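You operate a simulated robot arm through the tools that you are given. There is no shell and no other tool. Be economical: measure what you need, move in short steps, check, and stop when the job is done.

Carry out the task below with a simulated robot arm. There is one attempt and no reset: what you move stays moved.

Task
Put things in order on the top of the plywood bench. At the end: the teal bore block stands where the grey square film pad stood; the grey square film pad from the top of the plywood bench stands where the red port housing stood; the yellow block is in the blue tray; the red port housing from the top of the plywood bench stands on top of the grey roll; whatever was shut is shut again. Leave all else as you found it, and nothing knocked over.

It is judged by the outcome, as a careful person would: the job done as asked, and still so three seconds after it is handed in. It fails if anything else is knocked over, pushed out of place, dropped, spilled or broken.

Robot
A 6-joint arm with a two-finger parallel gripper, fixed in place. Base frame: the origin is at the foot of the arm, x ahead of it, y to its left, z up; the work surface is at about z = 0.86. Units: m, degrees, N and s.
With the tool pointing down near the work surface it reaches from about 0.36 to 0.76 m from the base axis. Its first joint turns from -66.0 to 66.0 degrees. Payload 2.45 kg.
Tool frame: the origin (TCP) lies between the finger pads and is the grasp point; the fingertips stand 0.024 m ahead of it; z points along the fingers, y is the line along which they close. The gripper opens to 0.068 m. The fingers are 0.017 m wide and 0.01 m thick; the gripper's body (0.04 by 0.07 m) begins 0.041 m behind the TCP.
Orientation is told as [roll, pitch, yaw] about the base's x, y, z axes, in that order, counted from this pose: with the fingers straight down and closing along the base's y, the tool's x points along the base's -x, its y along +y and its z along -z.

Tools
- The arm moves only by the tool jog_arm. Its argument "steps" is a list of rows, each a list of 3 entries, a list of its own where there are three numbers: the opening, from 0 (shut) to 1 (fully open), then the shift along the tool's x, y, z in units of 30 mm (1.0 is 30 mm), then the turn, a rotation vector about the tool's x, y, z in units of 6 degrees (1.0 is 6 degrees). In form: [[fingers, [x, y, z], [rx, ry, rz]], ...]. A call has 1 to 8 rows; each row shifts and turns the commanded pose from where the row before left it, along the tool's axes as they then stand. A call with a number of a shift or a turn outside -1 to 1 is refused whole. A row lasts 0.2 s, in which the tool goes at most 0.05 m and 8.6 degrees; a call with a longer step from one row to the next is refused whole, and so is a gripper value outside its range. A pose out of reach is approached as far as the arm can. The call stops where the force on the tool passes 40 N (or 10 N more than at its start, if that is more) or the arm is blocked; 0.2 s more then pass. The fingers move at their own pace (about 0.108 m/s each) and stop on an object; they squeeze with about 28 N. The grip force told is the motor's: it shows also when the fingers shut on nothing. Time passes only in rows, and 0.2 s behind the last, so rows that do not move let the fingers close. It gives the time, the measured TCP pose, the force on the tool (base axes), the opening and the grip force at its end, in the units of the frame above (readings bear some noise), with the torque about the TCP (base axes, N m) and any sound that the robot's microphone picked up.
- Cameras (640 x 400 px; columns grow to the right, rows downward): "scene" is fixed at [0.1822, 0.4341, 1.4539]; the picture's right is [-0.55, -0.84, 0.00], its down [-0.56, 0.36, -0.75] and it looks along [0.63, -0.41, -0.66] (base axes); focal length 319 px, centre (320, 200). "wrist" rides on the gripper at [0.084, 0.011, -0.075] in the tool frame; the picture's right is [-0.13, 0.99, 0.00], its down [-0.60, -0.08, -0.79] and it looks along [-0.79, -0.10, 0.61] (tool axes); focal length 251 px, centre (320, 200). There is no depth. A picture from a camera that has moved, and an enlarged one, comes with that camera's place and axes in the base frame and with its lens.
- camera(camera): a new picture of that camera. The clock stands still meanwhile.
- inspect(camera, box): a new picture of the part [left, top, right, bottom] of that camera's present view, enlarged. The clock stands still meanwhile.
- finish_job(): hands the job in; it is judged then, once.

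Go step by step. Nothing tells you positions but the pictures and the camera data: compare them with the known pose of the tool, close in by small moves and look again before you grip or let go. The budget is 120 turns and 68 pictures, counting those below and the enlarged ones. Unless the task says otherwise, let go and move clear before handing in, and close with one line.

The tools are called after ">>>" as name(argument=value, ...) on one line, values as JSON. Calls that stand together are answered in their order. jog_arm: Moves the arm, as the interface text tells. Its arguments: {"type":"object","properties":{"steps":{"type":"array","items":{"type":"array"}}},"required":["steps"]} The other tools are called the same way: camera (camera) takes a picture; inspect (camera, box) takes an enlarged picture of a part of a camera's view; finish_job () hands the job in.

At the start:

```text
time: 0.0
eef_pos: [0.498, 0.067, 1.2127]
tool_rot: [0.0, 0.0, 0.0]
ft_force: [0.2, -0.8, -0.2]
ft_torque: [-0.01, 0.02, 0.04]
width: 0.0683
finger_force: 0.1
```

scene: 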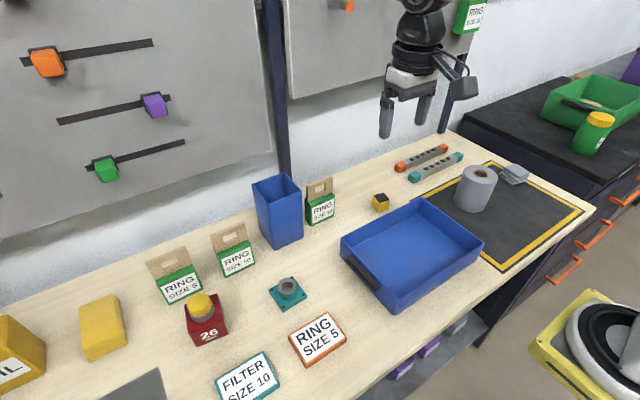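
wrist: 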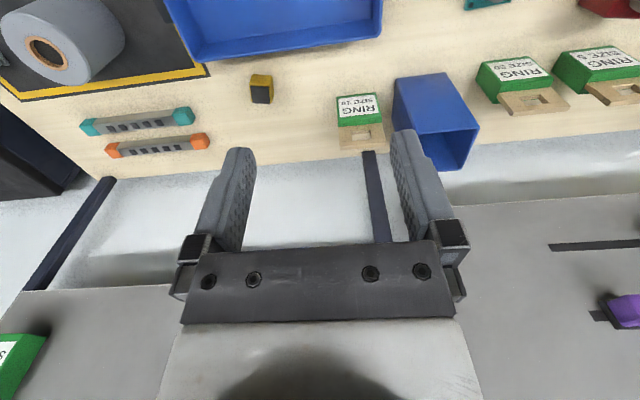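

I'll look closer at the objects before planning: the red "26" housing, the teal block, the yellow pieces, and the roll with a grey film thing beside it.

>>> inspect(camera="scene", box=[0, 240, 240, 400])

>>> inspect(camera="scene", box=[360, 130, 600, 280])

>>> inspect(camera="scene", box=[180, 240, 360, 352])

```text
2.50 times, centred on (120, 320) of scene
camera zoom: at [0.1822, 0.4341, 1.4539], right [-0.55, -0.84, 0.0], down [-0.56, 0.36, -0.75], along [0.63, -0.41, -0.66], focal length 797 px, centre (820, -100)
```

zoom: 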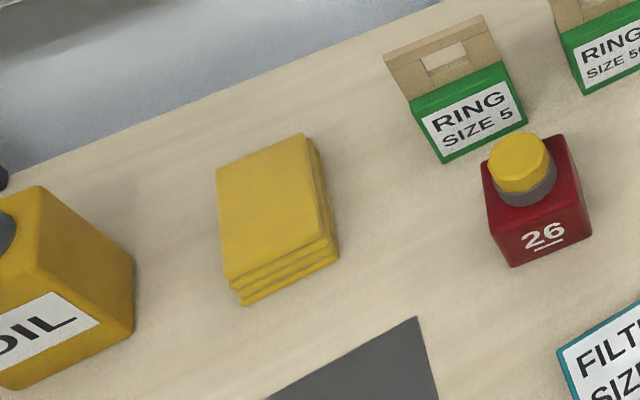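

```text
2.67 times, centred on (480, 205) of scene
camera zoom: at [0.1822, 0.4341, 1.4539], right [-0.55, -0.84, 0.0], down [-0.56, 0.36, -0.75], along [0.63, -0.41, -0.66], focal length 850 px, centre (-107, 187)
```

zoom: 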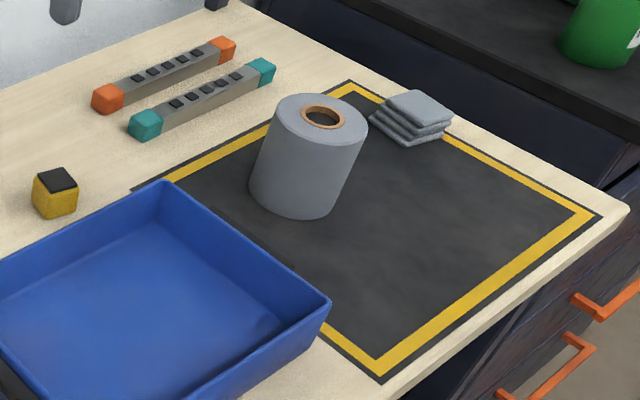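

```text
3.56 times, centred on (270, 296) of scene
camera zoom: at [0.1822, 0.4341, 1.4539], right [-0.55, -0.84, 0.0], down [-0.56, 0.36, -0.75], along [0.63, -0.41, -0.66], focal length 1133 px, centre (498, -141)
```

zoom: 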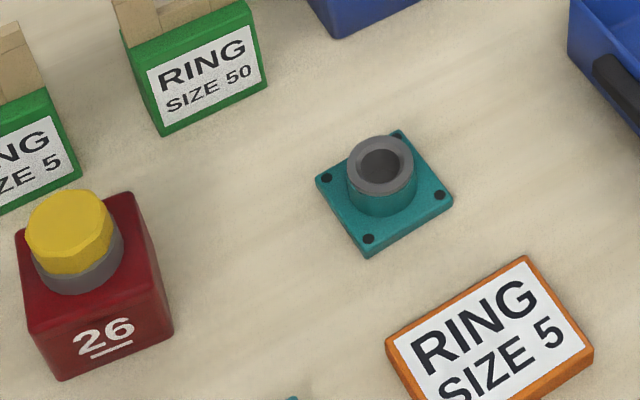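

The pieces I can identify so far are the red housing near (0.55, 0.45), the teal block near (0.53, 0.29), the roll near (0.50, -0.28) and a small yellow cube near (0.63, -0.055). I'm not sure about the grey film pad yet: it could be the flat grey thing at the lower left or the grey stack. I'll turn the wrist camera to the left to see.

>>> jog_arm(steps=[[1, [0, 0, 0], [0, 0, -1]], [1, [0, 0, 0], [0, 0, -1]], [1, [0, 0, 0], [0, 0, -1]], [1, [0, 0, 0], [0, 0, -1]], [1, [0, 0, 0], [0, 0, -1]], [1, [0, 0, 0], [0, 0, -1]], [1, [0, 0, 0], [0, 0, -1]], [1, [0, 0, 0], [0, 0, -1]]])

>>> camera(camera="wrist")

```text
time: 1.8
eef_pos: [0.4981, 0.0666, 1.213]
tool_rot: [0.0, 0.0, 48.1]
ft_force: [-0.1, 1.0, -0.8]
ft_torque: [-0.04, 0.01, 0.05]
width: 0.0684
finger_force: 0.1
```

```text
62 pictures are left
camera wrist: at [0.4344, 0.0112, 1.2884], right [-0.65, 0.76, 0.0], down [0.46, 0.4, 0.79], along [0.6, 0.52, -0.61], focal length 251 px, centre (320, 200)
```

wrist: 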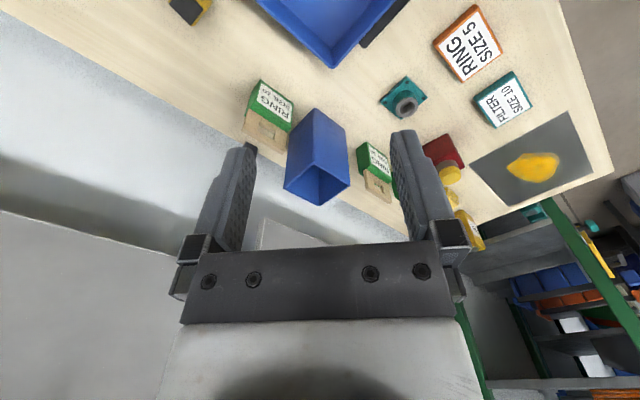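

The flat grey plate is a stained mat, so the square film pad must be the layered grey pad beside the roll. The yellow cube comes first: I'll turn back to yaw 0, lower, and go above it.

>>> jog_arm(steps=[[1, [0, 0, 0.4], [0, 0, 1]], [1, [0, 0, 0.4], [0, 0, 1]], [1, [0, 0, 0.4], [0, 0, 1]], [1, [0, 0, 0.4], [0, 0, 1]], [1, [0, 0, 0.4], [0, 0, 1]], [1, [0, 0, 0.4], [0, 0, 1]], [1, [0, 0, 0.4], [0, 0, 1]], [1, [0, 0, 0.4], [0, 0, 1]]])

>>> jog_arm(steps=[[1, [-0.8, -0.8, 0.3], [0, 0, 0]], [1, [-0.8, -0.8, 0.3], [0, 0, 0]], [1, [-0.8, -0.8, 0.3], [0, 0, 0]], [1, [-0.8, -0.8, 0.3], [0, 0, 0]], [1, [-0.6, -0.8, 0.3], [0, 0, 0]], [1, [0, 0, 0], [0, 0, 0]]])

>>> camera(camera="wrist")

>>> camera(camera="scene")

```text
time: 3.6
eef_pos: [0.4976, 0.0673, 1.1184]
tool_rot: [0.0, 0.0, 0.0]
ft_force: [-0.5, -0.7, -0.1]
ft_torque: [0.03, 0.01, 0.0]
width: 0.0678
finger_force: 0.1
```

```text
time: 5.0
eef_pos: [0.6117, -0.0536, 1.0716]
tool_rot: [0.1, 0.0, -0.1]
ft_force: [0.2, 0.0, -0.3]
ft_torque: [-0.02, 0.01, 0.05]
width: 0.068
finger_force: 0.1
```

```text
61 pictures are left
camera wrist: at [0.5293, -0.0422, 1.1468], right [0.13, 0.99, 0.0], down [0.6, -0.08, 0.79], along [0.79, -0.1, -0.61], focal length 251 px, centre (320, 200)
```

wrist: 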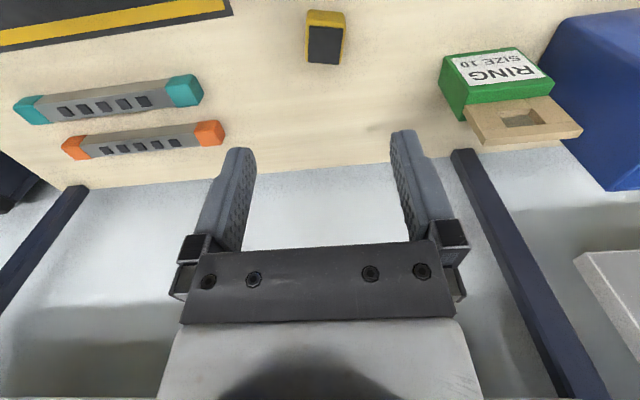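

```text
60 pictures are left
```

scene: 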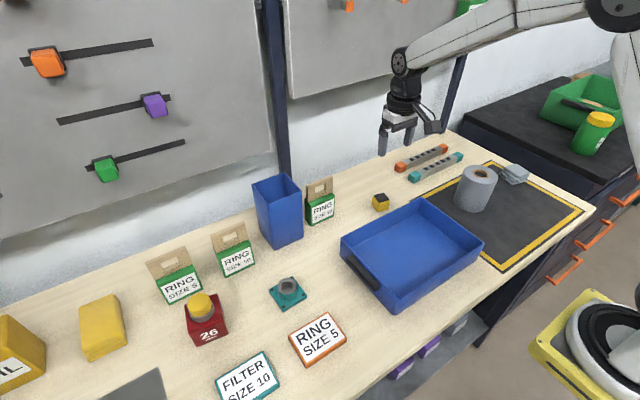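

>>> inspect(camera="wrist", box=[270, 0, 380, 80])

```text
5.00 times, centred on (325, 40) of wrist
camera zoom: at [0.5293, -0.0422, 1.1468], right [0.13, 0.99, 0.0], down [0.6, -0.08, 0.79], along [0.79, -0.1, -0.61], focal length 1257 px, centre (295, 1000)
```

zoom: 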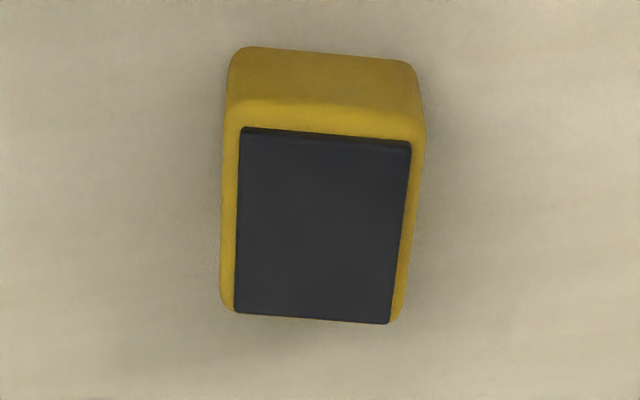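

The cube is about 34 mm wide, centred at (0.627, -0.050) and turned about -11.5°. I'll align with it and go down most of the way.

>>> jog_arm(steps=[[1, [-0.517, 0.13, 0.6], [0, 0, 0.95]], [1, [0, 0, 0.9], [0, 0, 0.95]], [1, [0, 0, 1], [0, 0, 0]], [1, [0, 0, 1], [0, 0, 0]], [1, [0, 0, 1], [0, 0, 0]], [1, [0, 0, 0], [0, 0, 0]]])

>>> camera(camera="wrist")

```text
time: 6.4
eef_pos: [0.6274, -0.0489, 0.9378]
tool_rot: [0.0, 0.1, -11.4]
ft_force: [0.4, 0.2, -0.6]
ft_torque: [-0.01, -0.02, -0.03]
width: 0.0681
finger_force: 0.0
```

```text
58 pictures are left
camera wrist: at [0.5477, -0.0219, 1.0124], right [0.32, 0.95, 0.0], down [0.58, -0.2, 0.79], along [0.75, -0.26, -0.61], focal length 251 px, centre (320, 200)
```

wrist: 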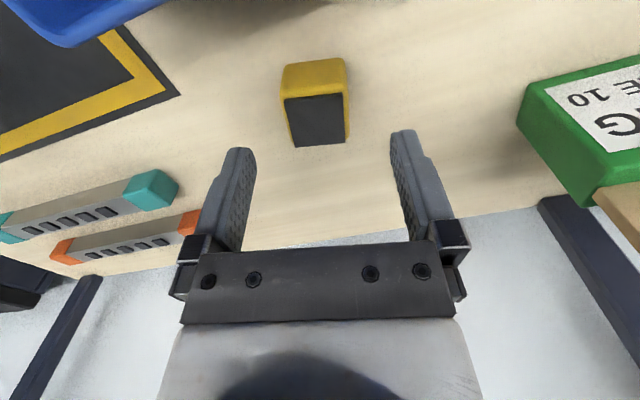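

Aligned well; descend, grip and lift.

>>> jog_arm(steps=[[1, [0, 0, 0.8], [0, 0, 0]], [1, [0, 0, 0.8], [0, 0, 0]], [1, [0, 0, 0], [0, 0, 0]], [0, [0, 0, 0], [0, 0, 0]], [0, [0, 0, 0], [0, 0, 0]], [0, [0, 0, 0], [0, 0, 0]]])

>>> jog_arm(steps=[[0, [0, 0, -0.7], [0, 0, 0]], [0, [0, 0, -1], [0, 0, 0]], [0, [0, 0, -1], [0, 0, 0]], [0, [0, 0, -1], [0, 0, 0]], [0, [0, 0, -0.5], [0, 0, 0]], [0, [0, 0, 0], [0, 0, 0]]])

>>> camera(camera="wrist")

>>> inspect(camera="scene", box=[320, 120, 520, 320])

```text
time: 7.8
eef_pos: [0.627, -0.0482, 0.8891]
tool_rot: [0.0, -0.1, -11.4]
ft_force: [-1.1, -0.3, -0.1]
ft_torque: [0.0, 0.0, -0.03]
width: 0.0355
finger_force: 28.0
```

```text
time: 9.2
eef_pos: [0.6269, -0.0479, 1.0147]
tool_rot: [0.0, 0.0, -11.5]
ft_force: [0.7, 0.6, 0.2]
ft_torque: [-0.02, -0.04, 0.02]
width: 0.0354
finger_force: 28.5
```

```text
57 pictures are left
camera wrist: at [0.5475, -0.021, 1.0901], right [0.32, 0.95, 0.0], down [0.58, -0.2, 0.79], along [0.75, -0.26, -0.61], focal length 251 px, centre (320, 200)
```

wrist: 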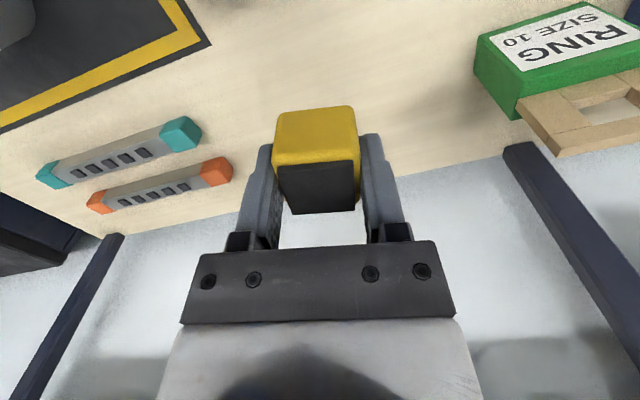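

```text
2.00 times, centred on (420, 220) of scene
camera zoom: at [0.1822, 0.4341, 1.4538], right [-0.55, -0.84, 0.0], down [-0.56, 0.36, -0.75], along [0.63, -0.41, -0.66], focal length 637 px, centre (120, 160)
```

zoom: 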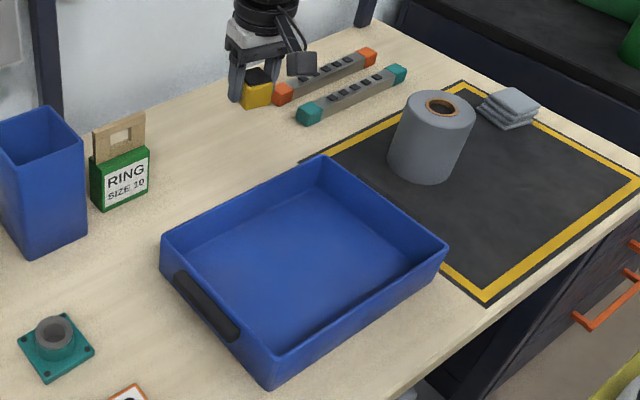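

The cube is held. The tray spans x 0.37–0.56 and y -0.12–0.135; I'll carry the cube over it and lower.

>>> jog_arm(steps=[[0, [0.99, 0.125, 0], [0, 0, 0]], [0, [0.99, 0.125, 0], [0, 0, 0]], [0, [0.99, 0.125, 0], [0, 0, 0]], [0, [0.99, 0.125, 0], [0, 0, 0]], [0, [0.99, 0.125, 0], [0, 0, 0]], [0, [0, 0, 0], [0, 0, 0]]])

>>> jog_arm(steps=[[0, [0, 0, 1], [0, 0, 0]], [0, [0, 0, 1], [0, 0, 0]], [0, [0, 0, 1], [0, 0, 0]], [0, [0, 0, 0.5], [0, 0, 0]], [0, [0, 0, 0], [0, 0, 0]]])

>>> inspect(camera="scene", box=[320, 160, 500, 320])

```text
time: 10.6
eef_pos: [0.4857, -0.0022, 1.0132]
tool_rot: [0.1, 0.0, -11.4]
ft_force: [0.0, 0.5, -0.3]
ft_torque: [0.0, -0.01, -0.01]
width: 0.0353
finger_force: 27.8
```

```text
time: 11.8
eef_pos: [0.485, -0.0036, 0.9085]
tool_rot: [0.0, 0.0, -11.4]
ft_force: [-0.4, 0.6, -0.1]
ft_torque: [0.01, -0.01, 0.0]
width: 0.0356
finger_force: 28.2
```

```text
2.50 times, centred on (410, 240) of scene
camera zoom: at [0.1822, 0.4341, 1.4538], right [-0.55, -0.84, 0.0], down [-0.56, 0.36, -0.75], along [0.63, -0.41, -0.66], focal length 797 px, centre (95, 100)
```

zoom: 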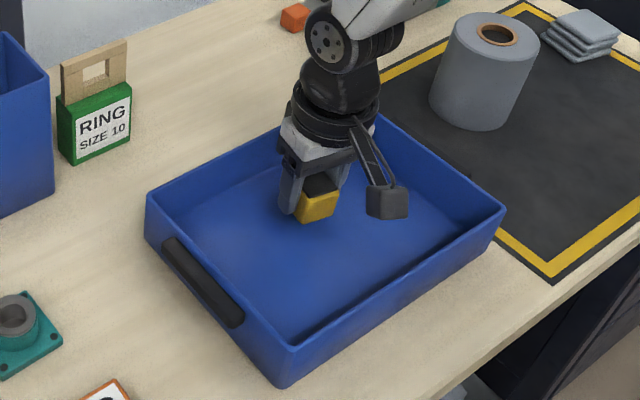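

>>> jog_arm(steps=[[0, [0, 0, 0.2], [0, 0, 0]], [0, [0, 0, 0.1], [0, 0, 0]], [0, [0, 0, 0], [0, 0, 0]]])

>>> jog_arm(steps=[[0, [0, 0, 0.1], [0, 0, 0]], [0, [0, 0, 0], [0, 0, 0]]])

```text
time: 12.6
eef_pos: [0.4868, -0.0026, 0.9024]
tool_rot: [0.1, 0.0, -11.4]
ft_force: [0.0, -0.1, -0.6]
ft_torque: [0.01, -0.03, -0.01]
width: 0.0354
finger_force: 28.2
```

```text
time: 13.2
eef_pos: [0.4862, -0.0036, 0.8976]
tool_rot: [0.0, 0.0, -11.4]
ft_force: [0.5, 0.4, -0.7]
ft_torque: [0.02, 0.01, -0.03]
width: 0.0353
finger_force: 27.7
```

>>> jog_arm(steps=[[0, [0, 0, 0.1], [0, 0, 0]], [0, [0, 0, 0], [0, 0, 0]]])

```text
time: 13.8
eef_pos: [0.4853, -0.002, 0.8946]
tool_rot: [0.1, 0.0, -11.4]
ft_force: [-2.8, -1.9, 7.8]
ft_torque: [-0.04, 0.08, 0.02]
width: 0.0354
finger_force: 27.9
```

It's in contact with the tray floor. Release, lift, and head for the red housing.

>>> jog_arm(steps=[[1, [0, 0, 0], [0, 0, 0]], [1, [0, 0, 0], [0, 0, 0]], [1, [0, 0, -1], [0, 0, 0]], [1, [0, 0, -1], [0, 0, 0]], [1, [0, 0, -1], [0, 0, 0]], [1, [0, 0, -1], [0, 0, 0]], [1, [0, 0, -1], [0, 0, 0]], [1, [0, 0, -1], [0, 0, 0]]])

>>> jog_arm(steps=[[1, [0, 1, -0.5], [0, 0, -0.95]], [1, [0, 1, -0.5], [0, 0, -0.95]], [1, [0, 1, 0], [0, 0, 0]], [1, [0, 1, 0], [0, 0, 0]], [1, [0, 1, 0], [0, 0, 0]], [1, [0, 1, 0], [0, 0, 0]], [1, [0, 1, 0], [0, 0, 0]], [1, [0, 1, 0], [0, 0, 0]]])

>>> jog_arm(steps=[[1, [0, 1, 0], [0, 0, 0]], [1, [0, 1, 0], [0, 0, 0]], [1, [0, 1, 0], [0, 0, 0]], [1, [0, 1, 0], [0, 0, 0]], [1, [0, 1, 0], [0, 0, 0]], [1, [0, 1, 0], [0, 0, 0]], [1, [0, 0, 0], [0, 0, 0]]])

>>> camera(camera="wrist")

>>> inspect(camera="scene", box=[320, 120, 600, 320])

```text
time: 15.6
eef_pos: [0.4848, -0.0024, 1.076]
tool_rot: [0.0, 0.0, -11.4]
ft_force: [0.0, 1.1, -0.4]
ft_torque: [0.03, 0.01, 0.0]
width: 0.0679
finger_force: 0.0
```

```text
time: 17.4
eef_pos: [0.497, 0.2376, 1.1055]
tool_rot: [-0.1, 0.0, -0.1]
ft_force: [0.5, -0.4, -0.2]
ft_torque: [-0.04, 0.03, 0.01]
width: 0.0679
finger_force: 0.0
```

```text
time: 19.0
eef_pos: [0.4943, 0.4169, 1.1044]
tool_rot: [-0.1, 0.1, 0.0]
ft_force: [0.6, 0.2, -0.3]
ft_torque: [-0.01, 0.02, 0.0]
width: 0.0682
finger_force: 0.2
```

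```text
54 pictures are left
camera wrist: at [0.4104, 0.4284, 1.1794], right [0.13, 0.99, 0.0], down [0.6, -0.08, 0.79], along [0.79, -0.1, -0.61], focal length 251 px, centre (320, 200)
```

wrist: 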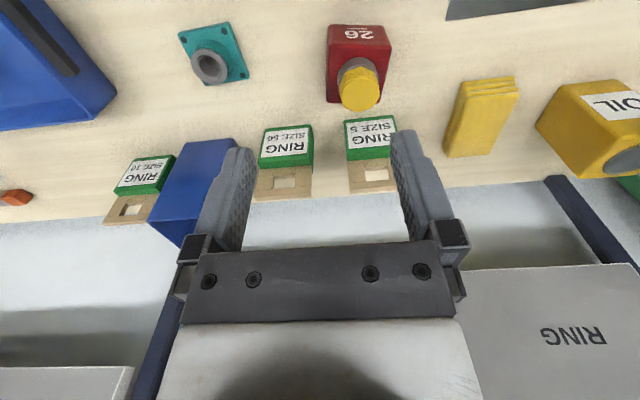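

```text
2.00 times, centred on (460, 220) of scene
camera zoom: at [0.1821, 0.4341, 1.4539], right [-0.55, -0.84, 0.0], down [-0.56, 0.36, -0.75], along [0.63, -0.41, -0.66], focal length 637 px, centre (40, 160)
```

zoom: 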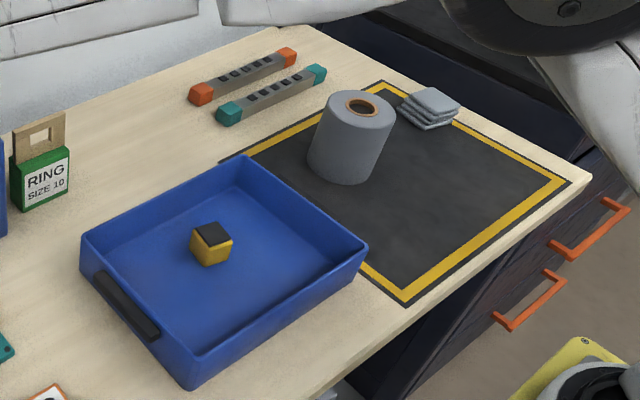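

The cube stands in the tray. Now I'll measure the red housing and teal block, using zooms from this pose.

>>> inspect(camera="wrist", box=[300, 0, 428, 120])

>>> inspect(camera="wrist", box=[150, 0, 278, 120])

>>> inspect(camera="scene", box=[160, 270, 260, 360])

```text
3.33 times, centred on (364, 60) of wrist
camera zoom: at [0.4104, 0.4284, 1.1794], right [0.13, 0.99, 0.0], down [0.6, -0.08, 0.79], along [0.79, -0.1, -0.61], focal length 838 px, centre (173, 667)
```

zoom: 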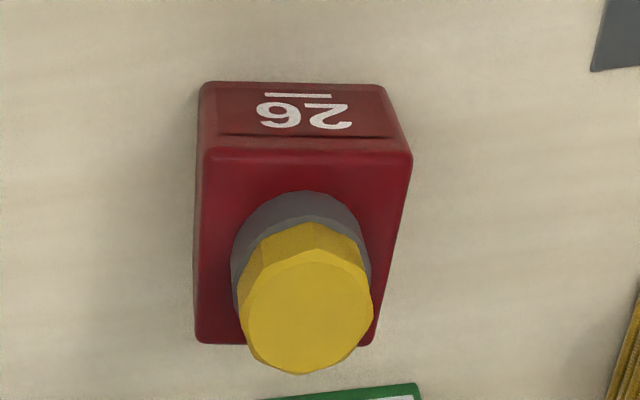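

```text
3.33 times, centred on (214, 60) of wrist
camera zoom: at [0.4104, 0.4284, 1.1794], right [0.13, 0.99, 0.0], down [0.6, -0.08, 0.79], along [0.79, -0.1, -0.61], focal length 838 px, centre (673, 667)
```

zoom: 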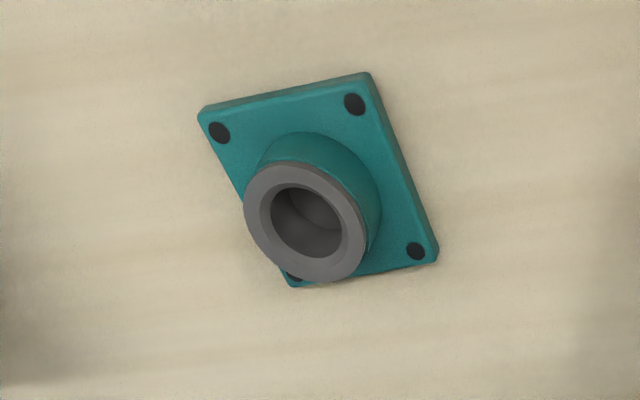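

```text
4.44 times, centred on (210, 315) of scene
camera zoom: at [0.1821, 0.4341, 1.4539], right [-0.55, -0.84, 0.0], down [-0.56, 0.36, -0.75], along [0.63, -0.41, -0.66], focal length 1416 px, centre (809, -311)
```

zoom: 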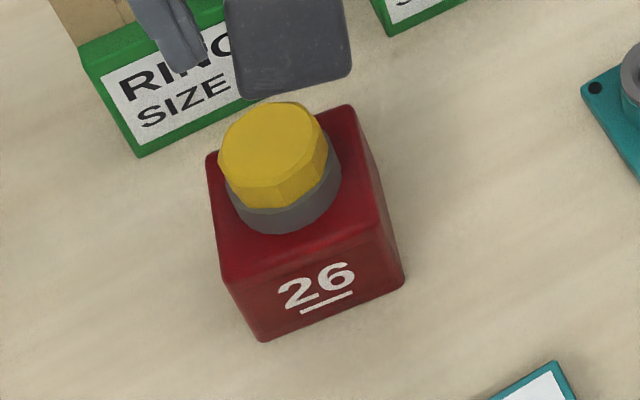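

The red housing is about 60 mm square and 55 mm tall, turned about -8°, centred at (0.5475, 0.4506), with the cap top near z 0.957. It only just fits the gripper, so I'll go above it and check at close range.

>>> jog_arm(steps=[[1, [-0.89, 0.56, 0.5], [0, 0, 0]], [1, [-0.89, 0.56, 0.5], [0, 0, 0]], [1, [0, 0, 0.5], [0, 0, 0.69]], [1, [0, 0, 0.5], [0, 0, 0.69]], [1, [0, 0, 0.5], [0, 0, 0]], [1, [0, 0, 0], [0, 0, 0]]])

>>> camera(camera="wrist")

>>> inspect(camera="scene", box=[140, 210, 280, 360])

```text
time: 20.4
eef_pos: [0.5482, 0.451, 1.0309]
tool_rot: [0.0, 0.1, -8.2]
ft_force: [-0.2, 0.3, 0.1]
ft_torque: [0.03, -0.01, -0.02]
width: 0.0679
finger_force: 0.1
```

```text
49 pictures are left
camera wrist: at [0.4677, 0.4738, 1.1059], right [0.27, 0.96, 0.0], down [0.59, -0.17, 0.79], along [0.76, -0.22, -0.61], focal length 251 px, centre (320, 200)
```

wrist: 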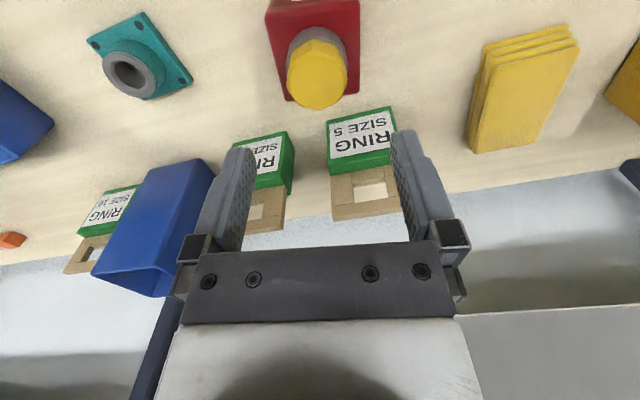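

```text
2.67 times, centred on (210, 285) of scene
camera zoom: at [0.1822, 0.4341, 1.4539], right [-0.55, -0.84, 0.0], down [-0.56, 0.36, -0.75], along [0.63, -0.41, -0.66], focal length 850 px, centre (613, -27)
```

zoom: 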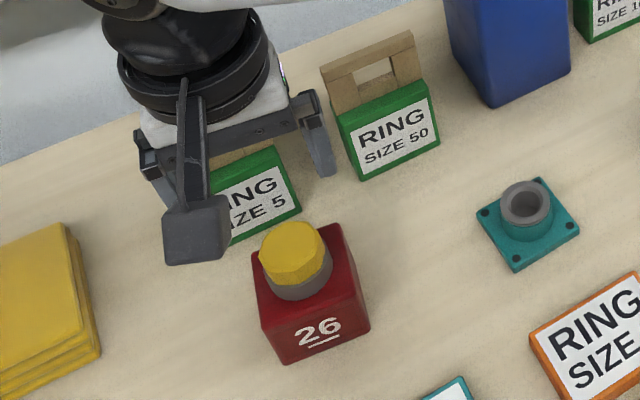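

>>> jog_arm(steps=[[1, [0, 0, 0.9], [0, 0, 0]], [1, [0, 0, 0.9], [0, 0, 0]], [1, [0, 0, 0.6], [0, 0, 0]], [1, [0, 0, 0], [0, 0, 0]]])

>>> inspect(camera="wrist", box=[180, 0, 460, 220])

```text
time: 21.4
eef_pos: [0.5487, 0.4499, 0.9583]
tool_rot: [0.1, 0.0, -8.2]
ft_force: [0.7, -0.2, -0.1]
ft_torque: [-0.02, -0.02, 0.0]
width: 0.0678
finger_force: 0.2
```

```text
1.82 times, centred on (320, 110) of wrist
camera zoom: at [0.4678, 0.4733, 1.0338], right [0.27, 0.96, 0.0], down [0.59, -0.16, 0.79], along [0.76, -0.22, -0.61], focal length 457 px, centre (320, 364)
```

zoom: 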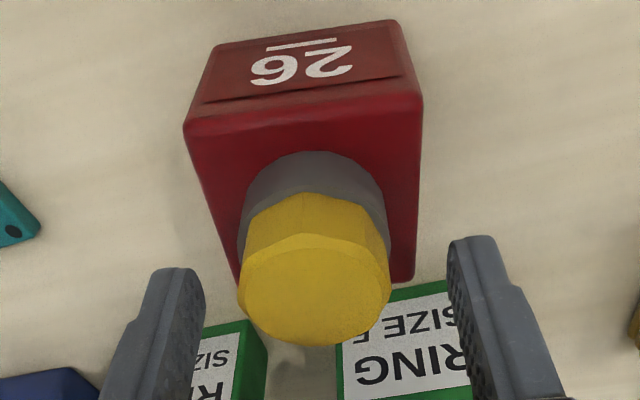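

In the tool frame the housing is centred within a millimetre across the jaws and aligned. I'll descend to z ≈ 0.922 and grip.

>>> jog_arm(steps=[[1, [0.1, -0.013, 0], [0, 0, 0]], [1, [0, 0, 0.6], [0, 0, 0]], [1, [0, 0, 0.6], [0, 0, 0]], [1, [0, 0, 0], [0, 0, 0]]])

>>> inspect(camera="wrist", box=[180, 0, 460, 220])

```text
time: 22.4
eef_pos: [0.5464, 0.4522, 0.9231]
tool_rot: [0.1, 0.0, -8.3]
ft_force: [-0.5, 0.2, -0.1]
ft_torque: [-0.01, -0.01, -0.02]
width: 0.0681
finger_force: 0.0
```

```text
1.82 times, centred on (320, 110) of wrist
camera zoom: at [0.4643, 0.4746, 0.998], right [0.27, 0.96, 0.0], down [0.59, -0.17, 0.79], along [0.76, -0.21, -0.61], focal length 457 px, centre (320, 364)
```

zoom: 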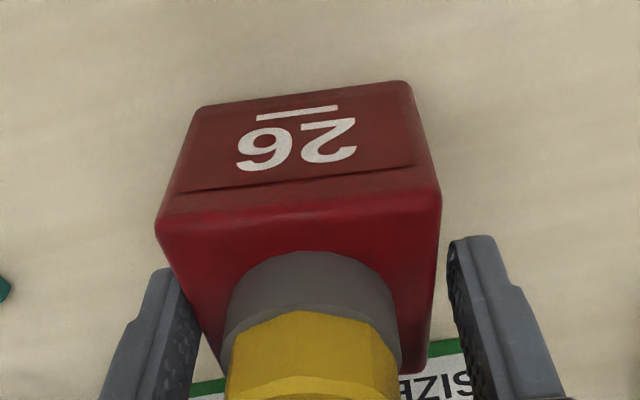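

Fingers straddle the housing cleanly. Closing, then a small lift.

>>> jog_arm(steps=[[0, [0, 0, 0], [0, 0, 0]], [0, [0, 0, 0], [0, 0, 0]], [0, [0, 0, 0], [0, 0, 0]], [0, [0, 0, -0.3], [0, 0, 0]], [0, [0, 0, 0], [0, 0, 0]]])

```text
time: 23.6
eef_pos: [0.5452, 0.449, 0.9305]
tool_rot: [-0.2, 0.1, -8.2]
ft_force: [0.0, 0.0, -8.9]
ft_torque: [-0.05, -0.01, 0.02]
width: 0.0618
finger_force: 27.8
```

The housing is held (about 0.9 kg). I'll lift slowly and measure the roll in the meantime.

>>> jog_arm(steps=[[0, [0, 0, -0.5], [0, 0, 0]], [0, [0, 0, -0.8], [0, 0, 0]], [0, [0, 0, -1], [0, 0, 0]], [0, [0, 0, -1], [0, 0, 0]], [0, [0, 0, -1], [0, 0, 0]], [0, [0, 0, -1], [0, 0, 0]], [0, [0, 0, -0.5], [0, 0, 0]], [0, [0, 0, 0], [0, 0, 0]]])

>>> camera(camera="scene")

>>> inspect(camera="scene", box=[430, 150, 550, 225])

```text
time: 25.4
eef_pos: [0.5475, 0.4505, 1.1045]
tool_rot: [0.0, -0.1, -8.4]
ft_force: [-0.9, 0.5, -8.2]
ft_torque: [0.02, 0.0, 0.0]
width: 0.0619
finger_force: 27.7
```

```text
45 pictures are left
```

scene: 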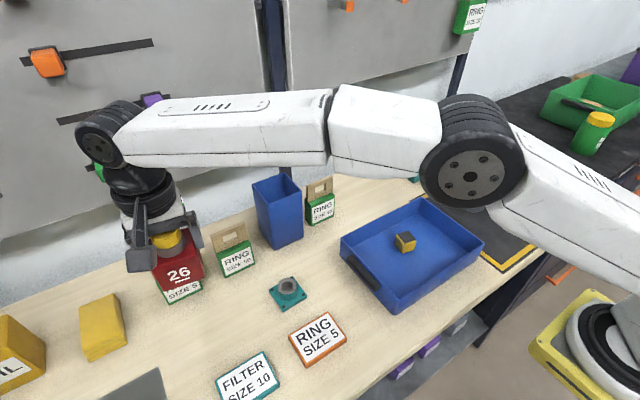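

```text
5.33 times, centred on (490, 188) of scene
camera zoom: at [0.1823, 0.4342, 1.4538], right [-0.55, -0.84, 0.0], down [-0.56, 0.36, -0.75], along [0.63, -0.41, -0.66], focal length 1700 px, centre (-587, 267)
```

zoom: 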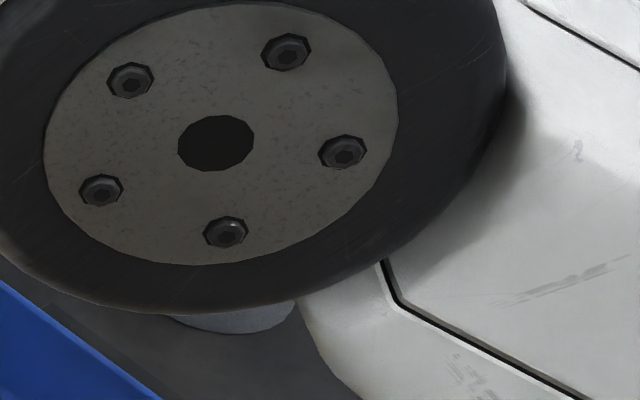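

>>> jog_arm(steps=[[0, [0, -0.5, 0], [0, 0, 0]], [0, [-0.08, -1, 0], [0, 0, 0]], [0, [-0.08, -1, 0], [0, 0, 0]], [0, [-0.08, -1, 0], [0, 0, 0]], [0, [-0.08, -1, 0], [0, 0, 0]], [0, [-0.08, -1, 0], [0, 0, 0]], [0, [-0.08, -1, 0], [0, 0, 0]], [0, [-0.08, -1, 0], [0, 0, 0]]])

>>> jog_arm(steps=[[0, [-0.08, -1, 0], [0, 0, 0]], [0, [-0.08, -1, 0], [0, 0, 0]], [0, [-0.08, -1, 0], [0, 0, 0]], [0, [-0.08, -1, 0], [0, 0, 0]], [0, [-0.08, -1, 0], [0, 0, 0]], [0, [-0.08, -1, 0], [0, 0, 0]], [0, [-0.08, -1, 0], [0, 0, 0]], [0, [-0.08, -0.5, 0], [0, 0, 0]]])

>>> camera(camera="wrist")

>>> inspect(camera="scene", box=[430, 150, 550, 225])

```text
time: 27.2
eef_pos: [0.526, 0.2232, 1.1038]
tool_rot: [0.0, 0.0, -8.3]
ft_force: [-1.0, -0.6, -9.2]
ft_torque: [0.01, -0.01, 0.03]
width: 0.0622
finger_force: 28.3
```

```text
time: 29.0
eef_pos: [0.5161, 0.0003, 1.1067]
tool_rot: [0.0, -0.1, -8.3]
ft_force: [-0.7, -0.6, -9.0]
ft_torque: [-0.02, 0.02, -0.01]
width: 0.0618
finger_force: 28.2
```

```text
43 pictures are left
camera wrist: at [0.4349, 0.0229, 1.1817], right [0.27, 0.96, 0.0], down [0.59, -0.16, 0.79], along [0.76, -0.21, -0.61], focal length 251 px, centre (320, 200)
```

wrist: 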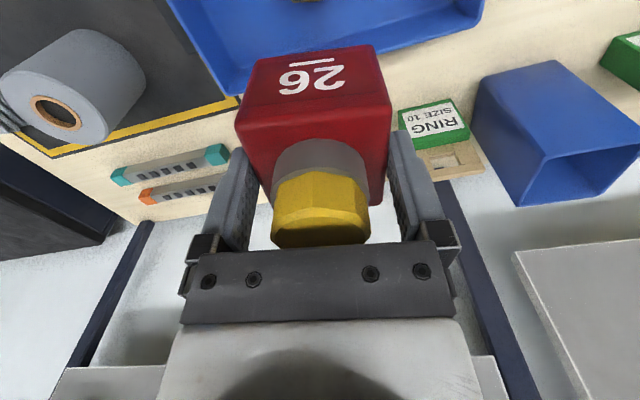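

```text
5.33 times, centred on (490, 188) of scene
camera zoom: at [0.1823, 0.4341, 1.4538], right [-0.55, -0.84, 0.0], down [-0.56, 0.36, -0.75], along [0.63, -0.41, -0.66], focal length 1700 px, centre (-587, 267)
```

zoom: 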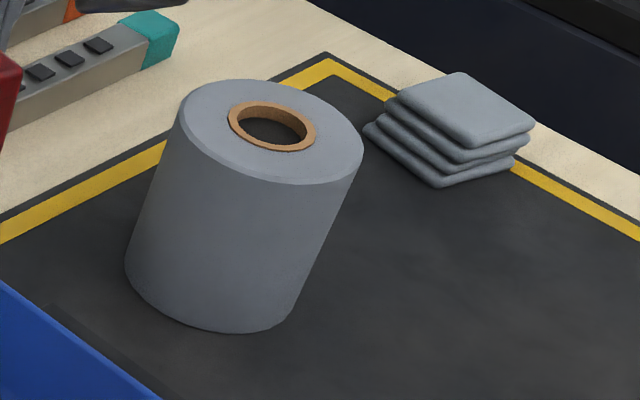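

I need a better fix on the roll's centre, so I'll move nearer with the housing still high.

>>> jog_arm(steps=[[0, [0.31, -0.92, 0], [0, 0, 0]], [0, [0.31, -0.92, 0], [0, 0, 0]], [0, [0.31, -0.92, 0], [0, 0, 0]], [0, [0.31, -0.92, 0], [0, 0, 0]], [0, [0.31, -0.92, 0], [0, 0, 0]], [0, [0, 0, 0], [0, 0, 0]]])

>>> camera(camera="wrist")

```text
time: 30.4
eef_pos: [0.4488, -0.129, 1.1052]
tool_rot: [0.0, 0.0, -8.3]
ft_force: [-0.5, 0.8, -8.1]
ft_torque: [0.0, 0.0, 0.0]
width: 0.0618
finger_force: 27.9
```

```text
41 pictures are left
camera wrist: at [0.3674, -0.1056, 1.1812], right [0.27, 0.96, 0.0], down [0.59, -0.17, 0.79], along [0.76, -0.21, -0.61], focal length 251 px, centre (320, 200)
```

wrist: 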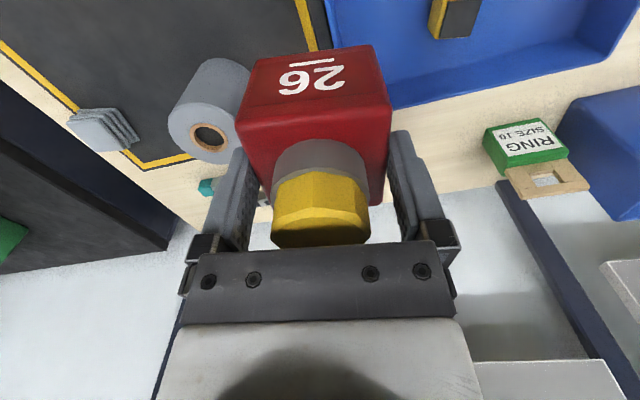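

Two wrist views agree on the roll's top centre at (0.503, -0.270, 0.96). Moving the housing above it.

>>> jog_arm(steps=[[0, [-0.492, -0.878, 0], [0, 0, 0]], [0, [-0.492, -0.878, 0], [0, 0, 0]], [0, [-0.492, -0.878, 0], [0, 0, 0]], [0, [-0.492, -0.878, 0], [0, 0, 0]], [0, [-0.492, -0.878, 0], [0, 0, 0]], [0, [0, 0, 0.7], [0, 0, 0]], [0, [0, 0, 0.7], [0, 0, 0]], [0, [0, 0, 0], [0, 0, 0]]])

>>> inspect(camera="scene", box=[410, 100, 570, 225])

>>> camera(camera="wrist")

```text
time: 32.2
eef_pos: [0.5045, -0.2689, 1.0642]
tool_rot: [-0.1, 0.0, -8.3]
ft_force: [0.0, 0.6, -8.4]
ft_torque: [-0.01, 0.0, 0.01]
width: 0.0617
finger_force: 27.6
```

```text
3.20 times, centred on (490, 162) of scene
camera zoom: at [0.1823, 0.434, 1.4539], right [-0.55, -0.84, 0.0], down [-0.56, 0.36, -0.75], along [0.63, -0.41, -0.66], focal length 1020 px, centre (-224, 320)
```

zoom: 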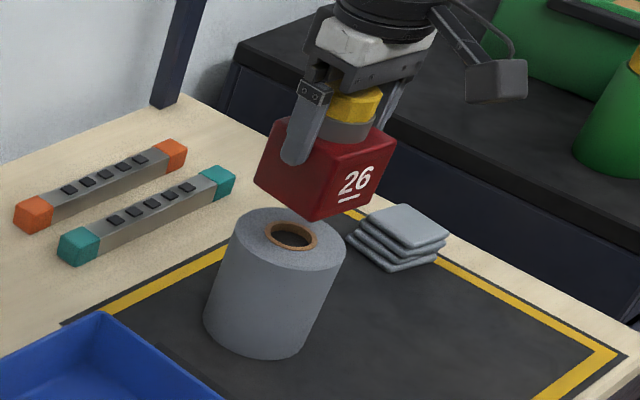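

```text
39 pictures are left
camera wrist: at [0.4228, -0.2473, 1.1389], right [0.27, 0.96, 0.0], down [0.59, -0.17, 0.79], along [0.76, -0.21, -0.61], focal length 251 px, centre (320, 200)
```

wrist: 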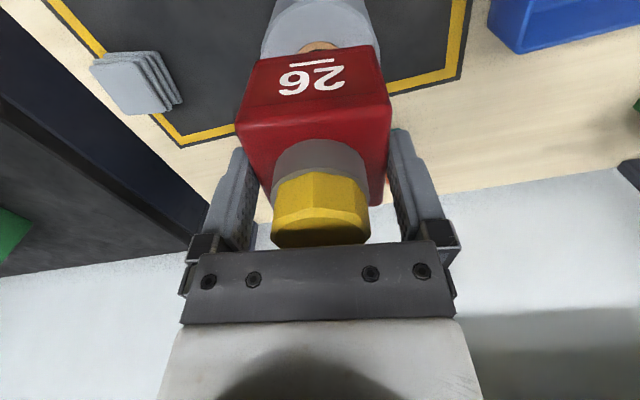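

The orange ring's near edge shows at row 42, where I predicted 40, so the housing is centred. Lowering gently to contact.

>>> jog_arm(steps=[[0, [0, 0, 0.4], [0, 0, 0]], [0, [0, 0, 0.3], [0, 0, 0]], [0, [0, 0, 0], [0, 0, 0]]])

>>> jog_arm(steps=[[0, [0, 0, 0.15], [0, 0, 0]], [0, [0, 0, 0], [0, 0, 0]]])

>>> jog_arm(steps=[[0, [0, 0, 0.1], [0, 0, 0]], [0, [0, 0, 0], [0, 0, 0]]])

>>> jog_arm(steps=[[0, [0, 0, 0.1], [0, 0, 0]], [0, [0, 0, 0], [0, 0, 0]]])

```text
time: 33.0
eef_pos: [0.5036, -0.2708, 1.0422]
tool_rot: [0.0, 0.0, -8.2]
ft_force: [0.4, -0.6, -8.4]
ft_torque: [0.01, 0.01, 0.02]
width: 0.0618
finger_force: 27.4
```

```text
time: 33.6
eef_pos: [0.5033, -0.2712, 1.0383]
tool_rot: [0.1, -0.1, -8.3]
ft_force: [0.4, 1.2, -8.3]
ft_torque: [0.02, 0.01, 0.03]
width: 0.0622
finger_force: 28.1
```

```text
time: 34.2
eef_pos: [0.5035, -0.27, 1.0352]
tool_rot: [0.0, 0.1, -8.2]
ft_force: [0.0, -0.6, -9.5]
ft_torque: [0.04, -0.02, 0.0]
width: 0.0618
finger_force: 28.5
```

```text
time: 34.8
eef_pos: [0.5054, -0.2704, 1.0323]
tool_rot: [0.1, 0.0, -8.4]
ft_force: [-0.1, 0.6, -8.6]
ft_torque: [0.01, -0.03, -0.01]
width: 0.062
finger_force: 28.6
```

>>> jog_arm(steps=[[0, [0, 0, 0.1], [0, 0, 0]], [0, [0, 0, 0], [0, 0, 0]]])

>>> jog_arm(steps=[[0, [0, 0, 0.1], [0, 0, 0]], [0, [0, 0, 0], [0, 0, 0]]])

>>> inspect(camera="scene", box=[430, 110, 550, 225])

```text
time: 35.4
eef_pos: [0.5029, -0.2695, 1.0291]
tool_rot: [0.1, 0.0, -8.3]
ft_force: [0.2, -1.0, -9.0]
ft_torque: [0.01, 0.02, 0.02]
width: 0.0621
finger_force: 28.3
```

```text
time: 36.0
eef_pos: [0.5042, -0.2702, 1.025]
tool_rot: [0.0, 0.0, -8.3]
ft_force: [-0.1, 0.2, -9.1]
ft_torque: [-0.02, 0.01, 0.03]
width: 0.0616
finger_force: 28.4
```

```text
3.48 times, centred on (490, 168) of scene
camera zoom: at [0.1823, 0.434, 1.4539], right [-0.55, -0.84, 0.0], down [-0.56, 0.36, -0.75], along [0.63, -0.41, -0.66], focal length 1109 px, centre (-271, 313)
```

zoom: 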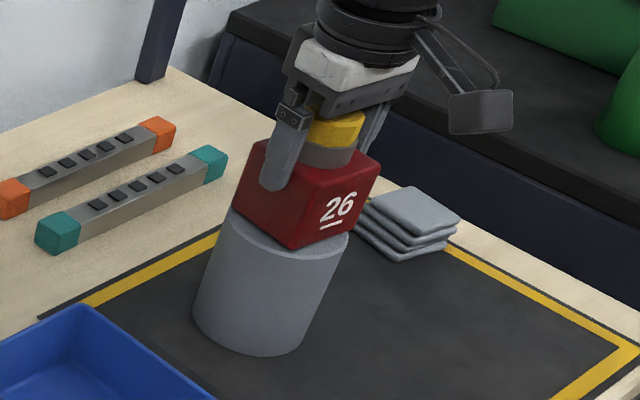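

>>> jog_arm(steps=[[0, [0, 0, 0.1], [0, 0, 0]], [0, [0, 0, 0], [0, 0, 0]]])

>>> jog_arm(steps=[[0, [0, 0, 0.07], [0, 0, 0]], [0, [0, 0, 0], [0, 0, 0]]])

```text
time: 36.6
eef_pos: [0.5049, -0.2691, 1.0229]
tool_rot: [0.0, 0.0, -8.4]
ft_force: [0.6, 0.4, -8.2]
ft_torque: [-0.03, 0.0, 0.0]
width: 0.062
finger_force: 28.0
```

```text
time: 37.2
eef_pos: [0.5053, -0.2715, 1.0221]
tool_rot: [-0.2, -0.2, -8.4]
ft_force: [-7.5, 4.1, 19.5]
ft_torque: [0.33, 0.35, -0.07]
width: 0.0623
finger_force: 28.1
```

Contact. I'll back off a touch and check with a close view before letting go.

>>> jog_arm(steps=[[0, [0, 0, -0.04], [0, 0, 0]], [0, [0, 0, 0], [0, 0, 0]]])

>>> inspect(camera="scene", box=[450, 135, 530, 220])

>>> inspect(camera="wrist", box=[200, 0, 440, 150])

```text
time: 37.8
eef_pos: [0.5049, -0.2706, 1.0224]
tool_rot: [-0.1, -0.2, -8.2]
ft_force: [-1.0, -1.9, 14.7]
ft_torque: [-0.03, -0.27, 0.0]
width: 0.0618
finger_force: 28.2
```

```text
4.71 times, centred on (490, 178) of scene
camera zoom: at [0.1819, 0.4342, 1.4539], right [-0.55, -0.84, 0.0], down [-0.56, 0.36, -0.75], along [0.63, -0.41, -0.66], focal length 1500 px, centre (-480, 306)
```

zoom: 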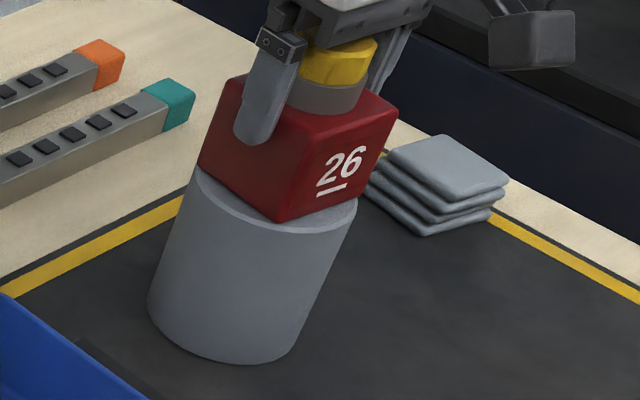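

```text
2.67 times, centred on (320, 75) of wrist
camera zoom: at [0.4238, -0.2475, 1.0972], right [0.27, 0.96, 0.0], down [0.58, -0.16, 0.8], along [0.77, -0.22, -0.61], focal length 670 px, centre (320, 533)
```

zoom: 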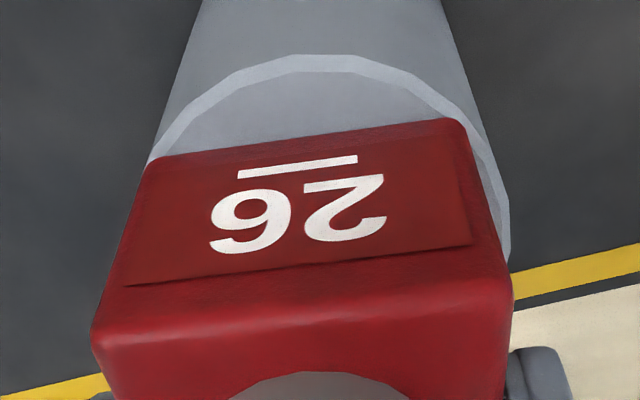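

The roll's rim circle is centred within about 2 mm of the tool, so the housing is seated. Releasing and lifting straight up.

>>> jog_arm(steps=[[0, [0, 0, -0.03], [0, 0, 0]], [0, [0, 0, 0], [0, 0, 0]], [1, [0, 0, 0], [0, 0, 0]], [1, [0, 0, 0], [0, 0, 0]], [1, [0, 0, 0], [0, 0, 0]]])

>>> jog_arm(steps=[[1, [0, 0, -0.3], [0, 0, 0]], [1, [0, 0, -0.6], [0, 0, 0]], [1, [0, 0, -1], [0, 0, 0]], [1, [0, 0, -1], [0, 0, 0]], [1, [0, 0, -1], [0, 0, 0]]])

>>> inspect(camera="scene", box=[420, 110, 560, 225])

>>> camera(camera="wrist")

```text
time: 39.0
eef_pos: [0.5042, -0.2702, 1.0223]
tool_rot: [0.1, -0.1, -8.2]
ft_force: [0.7, 0.8, -0.3]
ft_torque: [-0.02, 0.0, 0.01]
width: 0.0681
finger_force: 0.1
```

```text
time: 40.2
eef_pos: [0.5058, -0.2709, 1.14]
tool_rot: [0.0, 0.0, -8.3]
ft_force: [-0.1, -0.2, 0.4]
ft_torque: [-0.01, 0.01, 0.05]
width: 0.0679
finger_force: 0.0
```

```text
3.48 times, centred on (490, 168) of scene
camera zoom: at [0.1822, 0.4341, 1.4538], right [-0.55, -0.84, 0.0], down [-0.56, 0.36, -0.75], along [0.63, -0.41, -0.66], focal length 1109 px, centre (-271, 313)
```

zoom: 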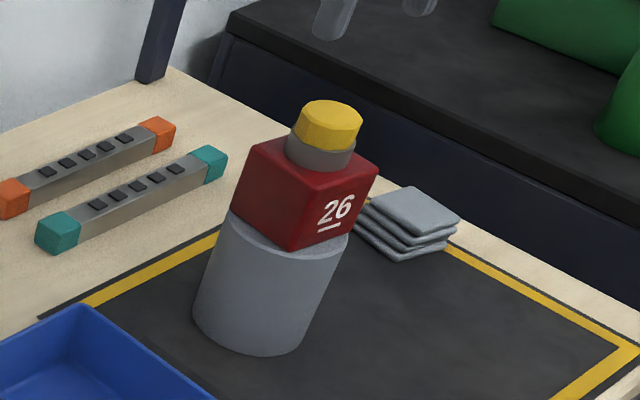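

```text
34 pictures are left
camera wrist: at [0.4242, -0.2489, 1.2157], right [0.27, 0.96, 0.0], down [0.59, -0.17, 0.79], along [0.76, -0.21, -0.61], focal length 251 px, centre (320, 200)
```

wrist: 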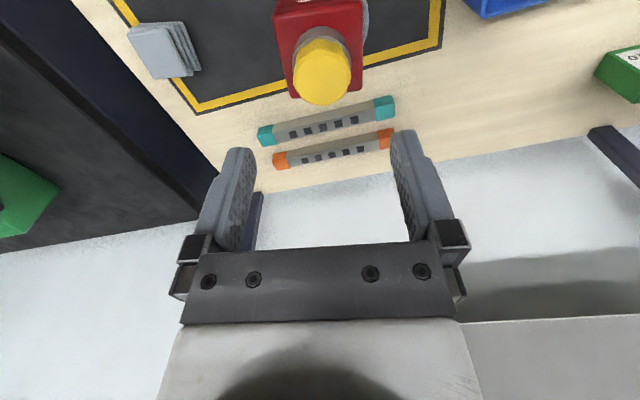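

The housing stands steady on the roll. Next I'll go near the grey pad to measure it.

>>> jog_arm(steps=[[1, [0.172, -0.974, 0], [0, 0, 0]], [1, [0.172, -0.974, 0], [0, 0, 0]], [1, [0.172, -0.974, 0], [0, 0, 0]], [1, [0.172, -0.974, 0], [0, 0, 0]], [1, [0.172, -0.974, 0], [0, 0, 0]], [1, [0.172, -0.974, 0], [0, 0, 0]], [1, [0, 0, 1], [0, 0, 0]], [1, [0, 0, 0], [0, 0, 0]]])

>>> inspect(camera="wrist", box=[200, 0, 420, 140])

>>> inspect(camera="scene", box=[490, 150, 540, 190])

```text
time: 42.0
eef_pos: [0.4484, -0.439, 1.1087]
tool_rot: [0.0, 0.1, -8.2]
ft_force: [-0.6, 0.1, 0.9]
ft_torque: [0.02, -0.02, 0.0]
width: 0.0679
finger_force: 0.0
```

```text
2.86 times, centred on (310, 70) of wrist
camera zoom: at [0.3663, -0.4164, 1.1839], right [0.27, 0.96, 0.0], down [0.59, -0.16, 0.79], along [0.76, -0.21, -0.61], focal length 718 px, centre (349, 571)
```

zoom: 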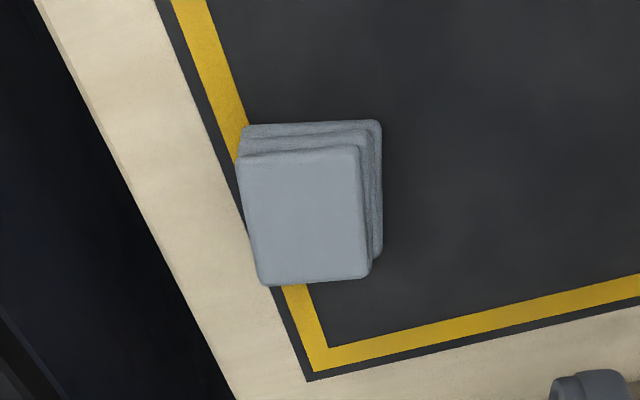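

```text
10.00 times, centred on (515, 170) of scene
camera zoom: at [0.1822, 0.4341, 1.4539], right [-0.55, -0.84, 0.0], down [-0.56, 0.36, -0.75], along [0.63, -0.41, -0.66], focal length 3187 px, centre (-1630, 500)
```

zoom: 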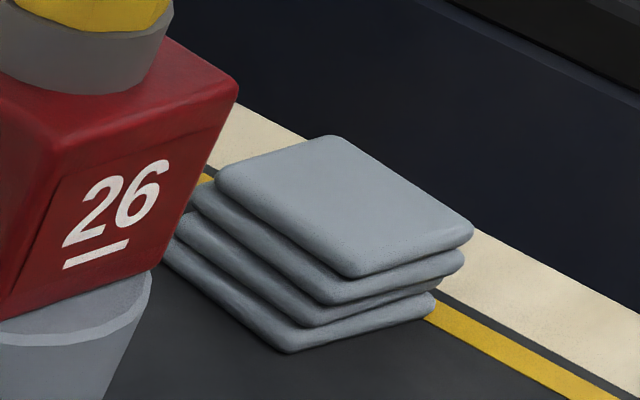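

The pad is a layered stack about 55–58 mm across, centred near (0.505, -0.467). I'll move above it and look again.

>>> jog_arm(steps=[[1, [-0.67, -0.22, 0.6], [0, 0, 0]], [1, [-0.67, -0.22, 0.6], [0, 0, 0]], [1, [-0.66, -0.22, 0.7], [0, 0, 0]], [1, [0, 0, 0.9], [0, 0, 0.3]], [1, [0, 0, 0.9], [0, 0, 0]], [1, [0, 0, 0.8], [0, 0, 0]], [1, [0, 0, 0], [0, 0, 0]]])

>>> inspect(camera="wrist", box=[180, 0, 460, 220])

```text
time: 43.6
eef_pos: [0.5072, -0.4666, 0.9736]
tool_rot: [0.0, -0.1, -10.1]
ft_force: [-0.2, -0.1, -1.1]
ft_torque: [0.0, 0.01, 0.01]
width: 0.068
finger_force: 0.0
```

```text
1.82 times, centred on (320, 110) of wrist
camera zoom: at [0.426, -0.4413, 1.049], right [0.3, 0.95, 0.0], down [0.58, -0.18, 0.79], along [0.76, -0.24, -0.61], focal length 457 px, centre (320, 364)
```

zoom: 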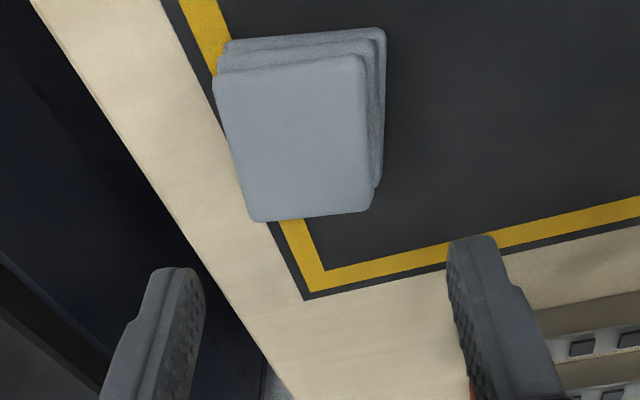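

The pad spans -30 to +25 mm across the jaws. I'll shift 2.5 mm, descend and grip.

>>> jog_arm(steps=[[1, [0, -0.083, 0], [0, 0, 0]], [1, [0, 0, 0.9], [0, 0, 0]], [1, [0, 0, 0.9], [0, 0, 0]], [1, [0, 0, 0.6], [0, 0, 0]], [1, [0, 0, 0.4], [0, 0, 0]], [1, [0, 0, 0], [0, 0, 0]]])

>>> inspect(camera="wrist", box=[180, 0, 460, 220])

```text
time: 45.0
eef_pos: [0.5054, -0.4677, 0.8908]
tool_rot: [-0.1, 0.0, -10.1]
ft_force: [1.1, -0.2, -0.4]
ft_torque: [0.01, 0.05, 0.01]
width: 0.0681
finger_force: 0.1
```

```text
1.82 times, centred on (320, 110) of wrist
camera zoom: at [0.4235, -0.4431, 0.9657], right [0.3, 0.95, 0.0], down [0.58, -0.18, 0.79], along [0.76, -0.24, -0.61], focal length 457 px, centre (320, 364)
```

zoom: 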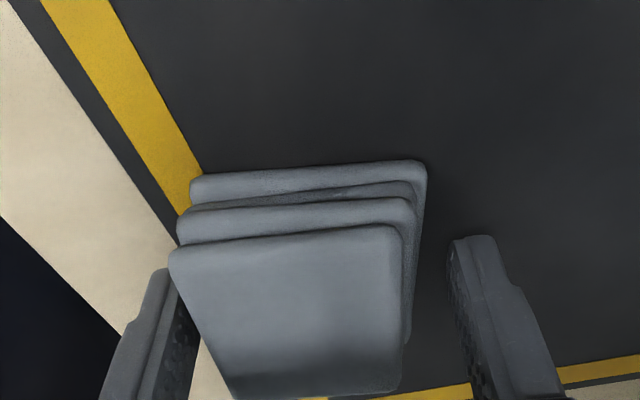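

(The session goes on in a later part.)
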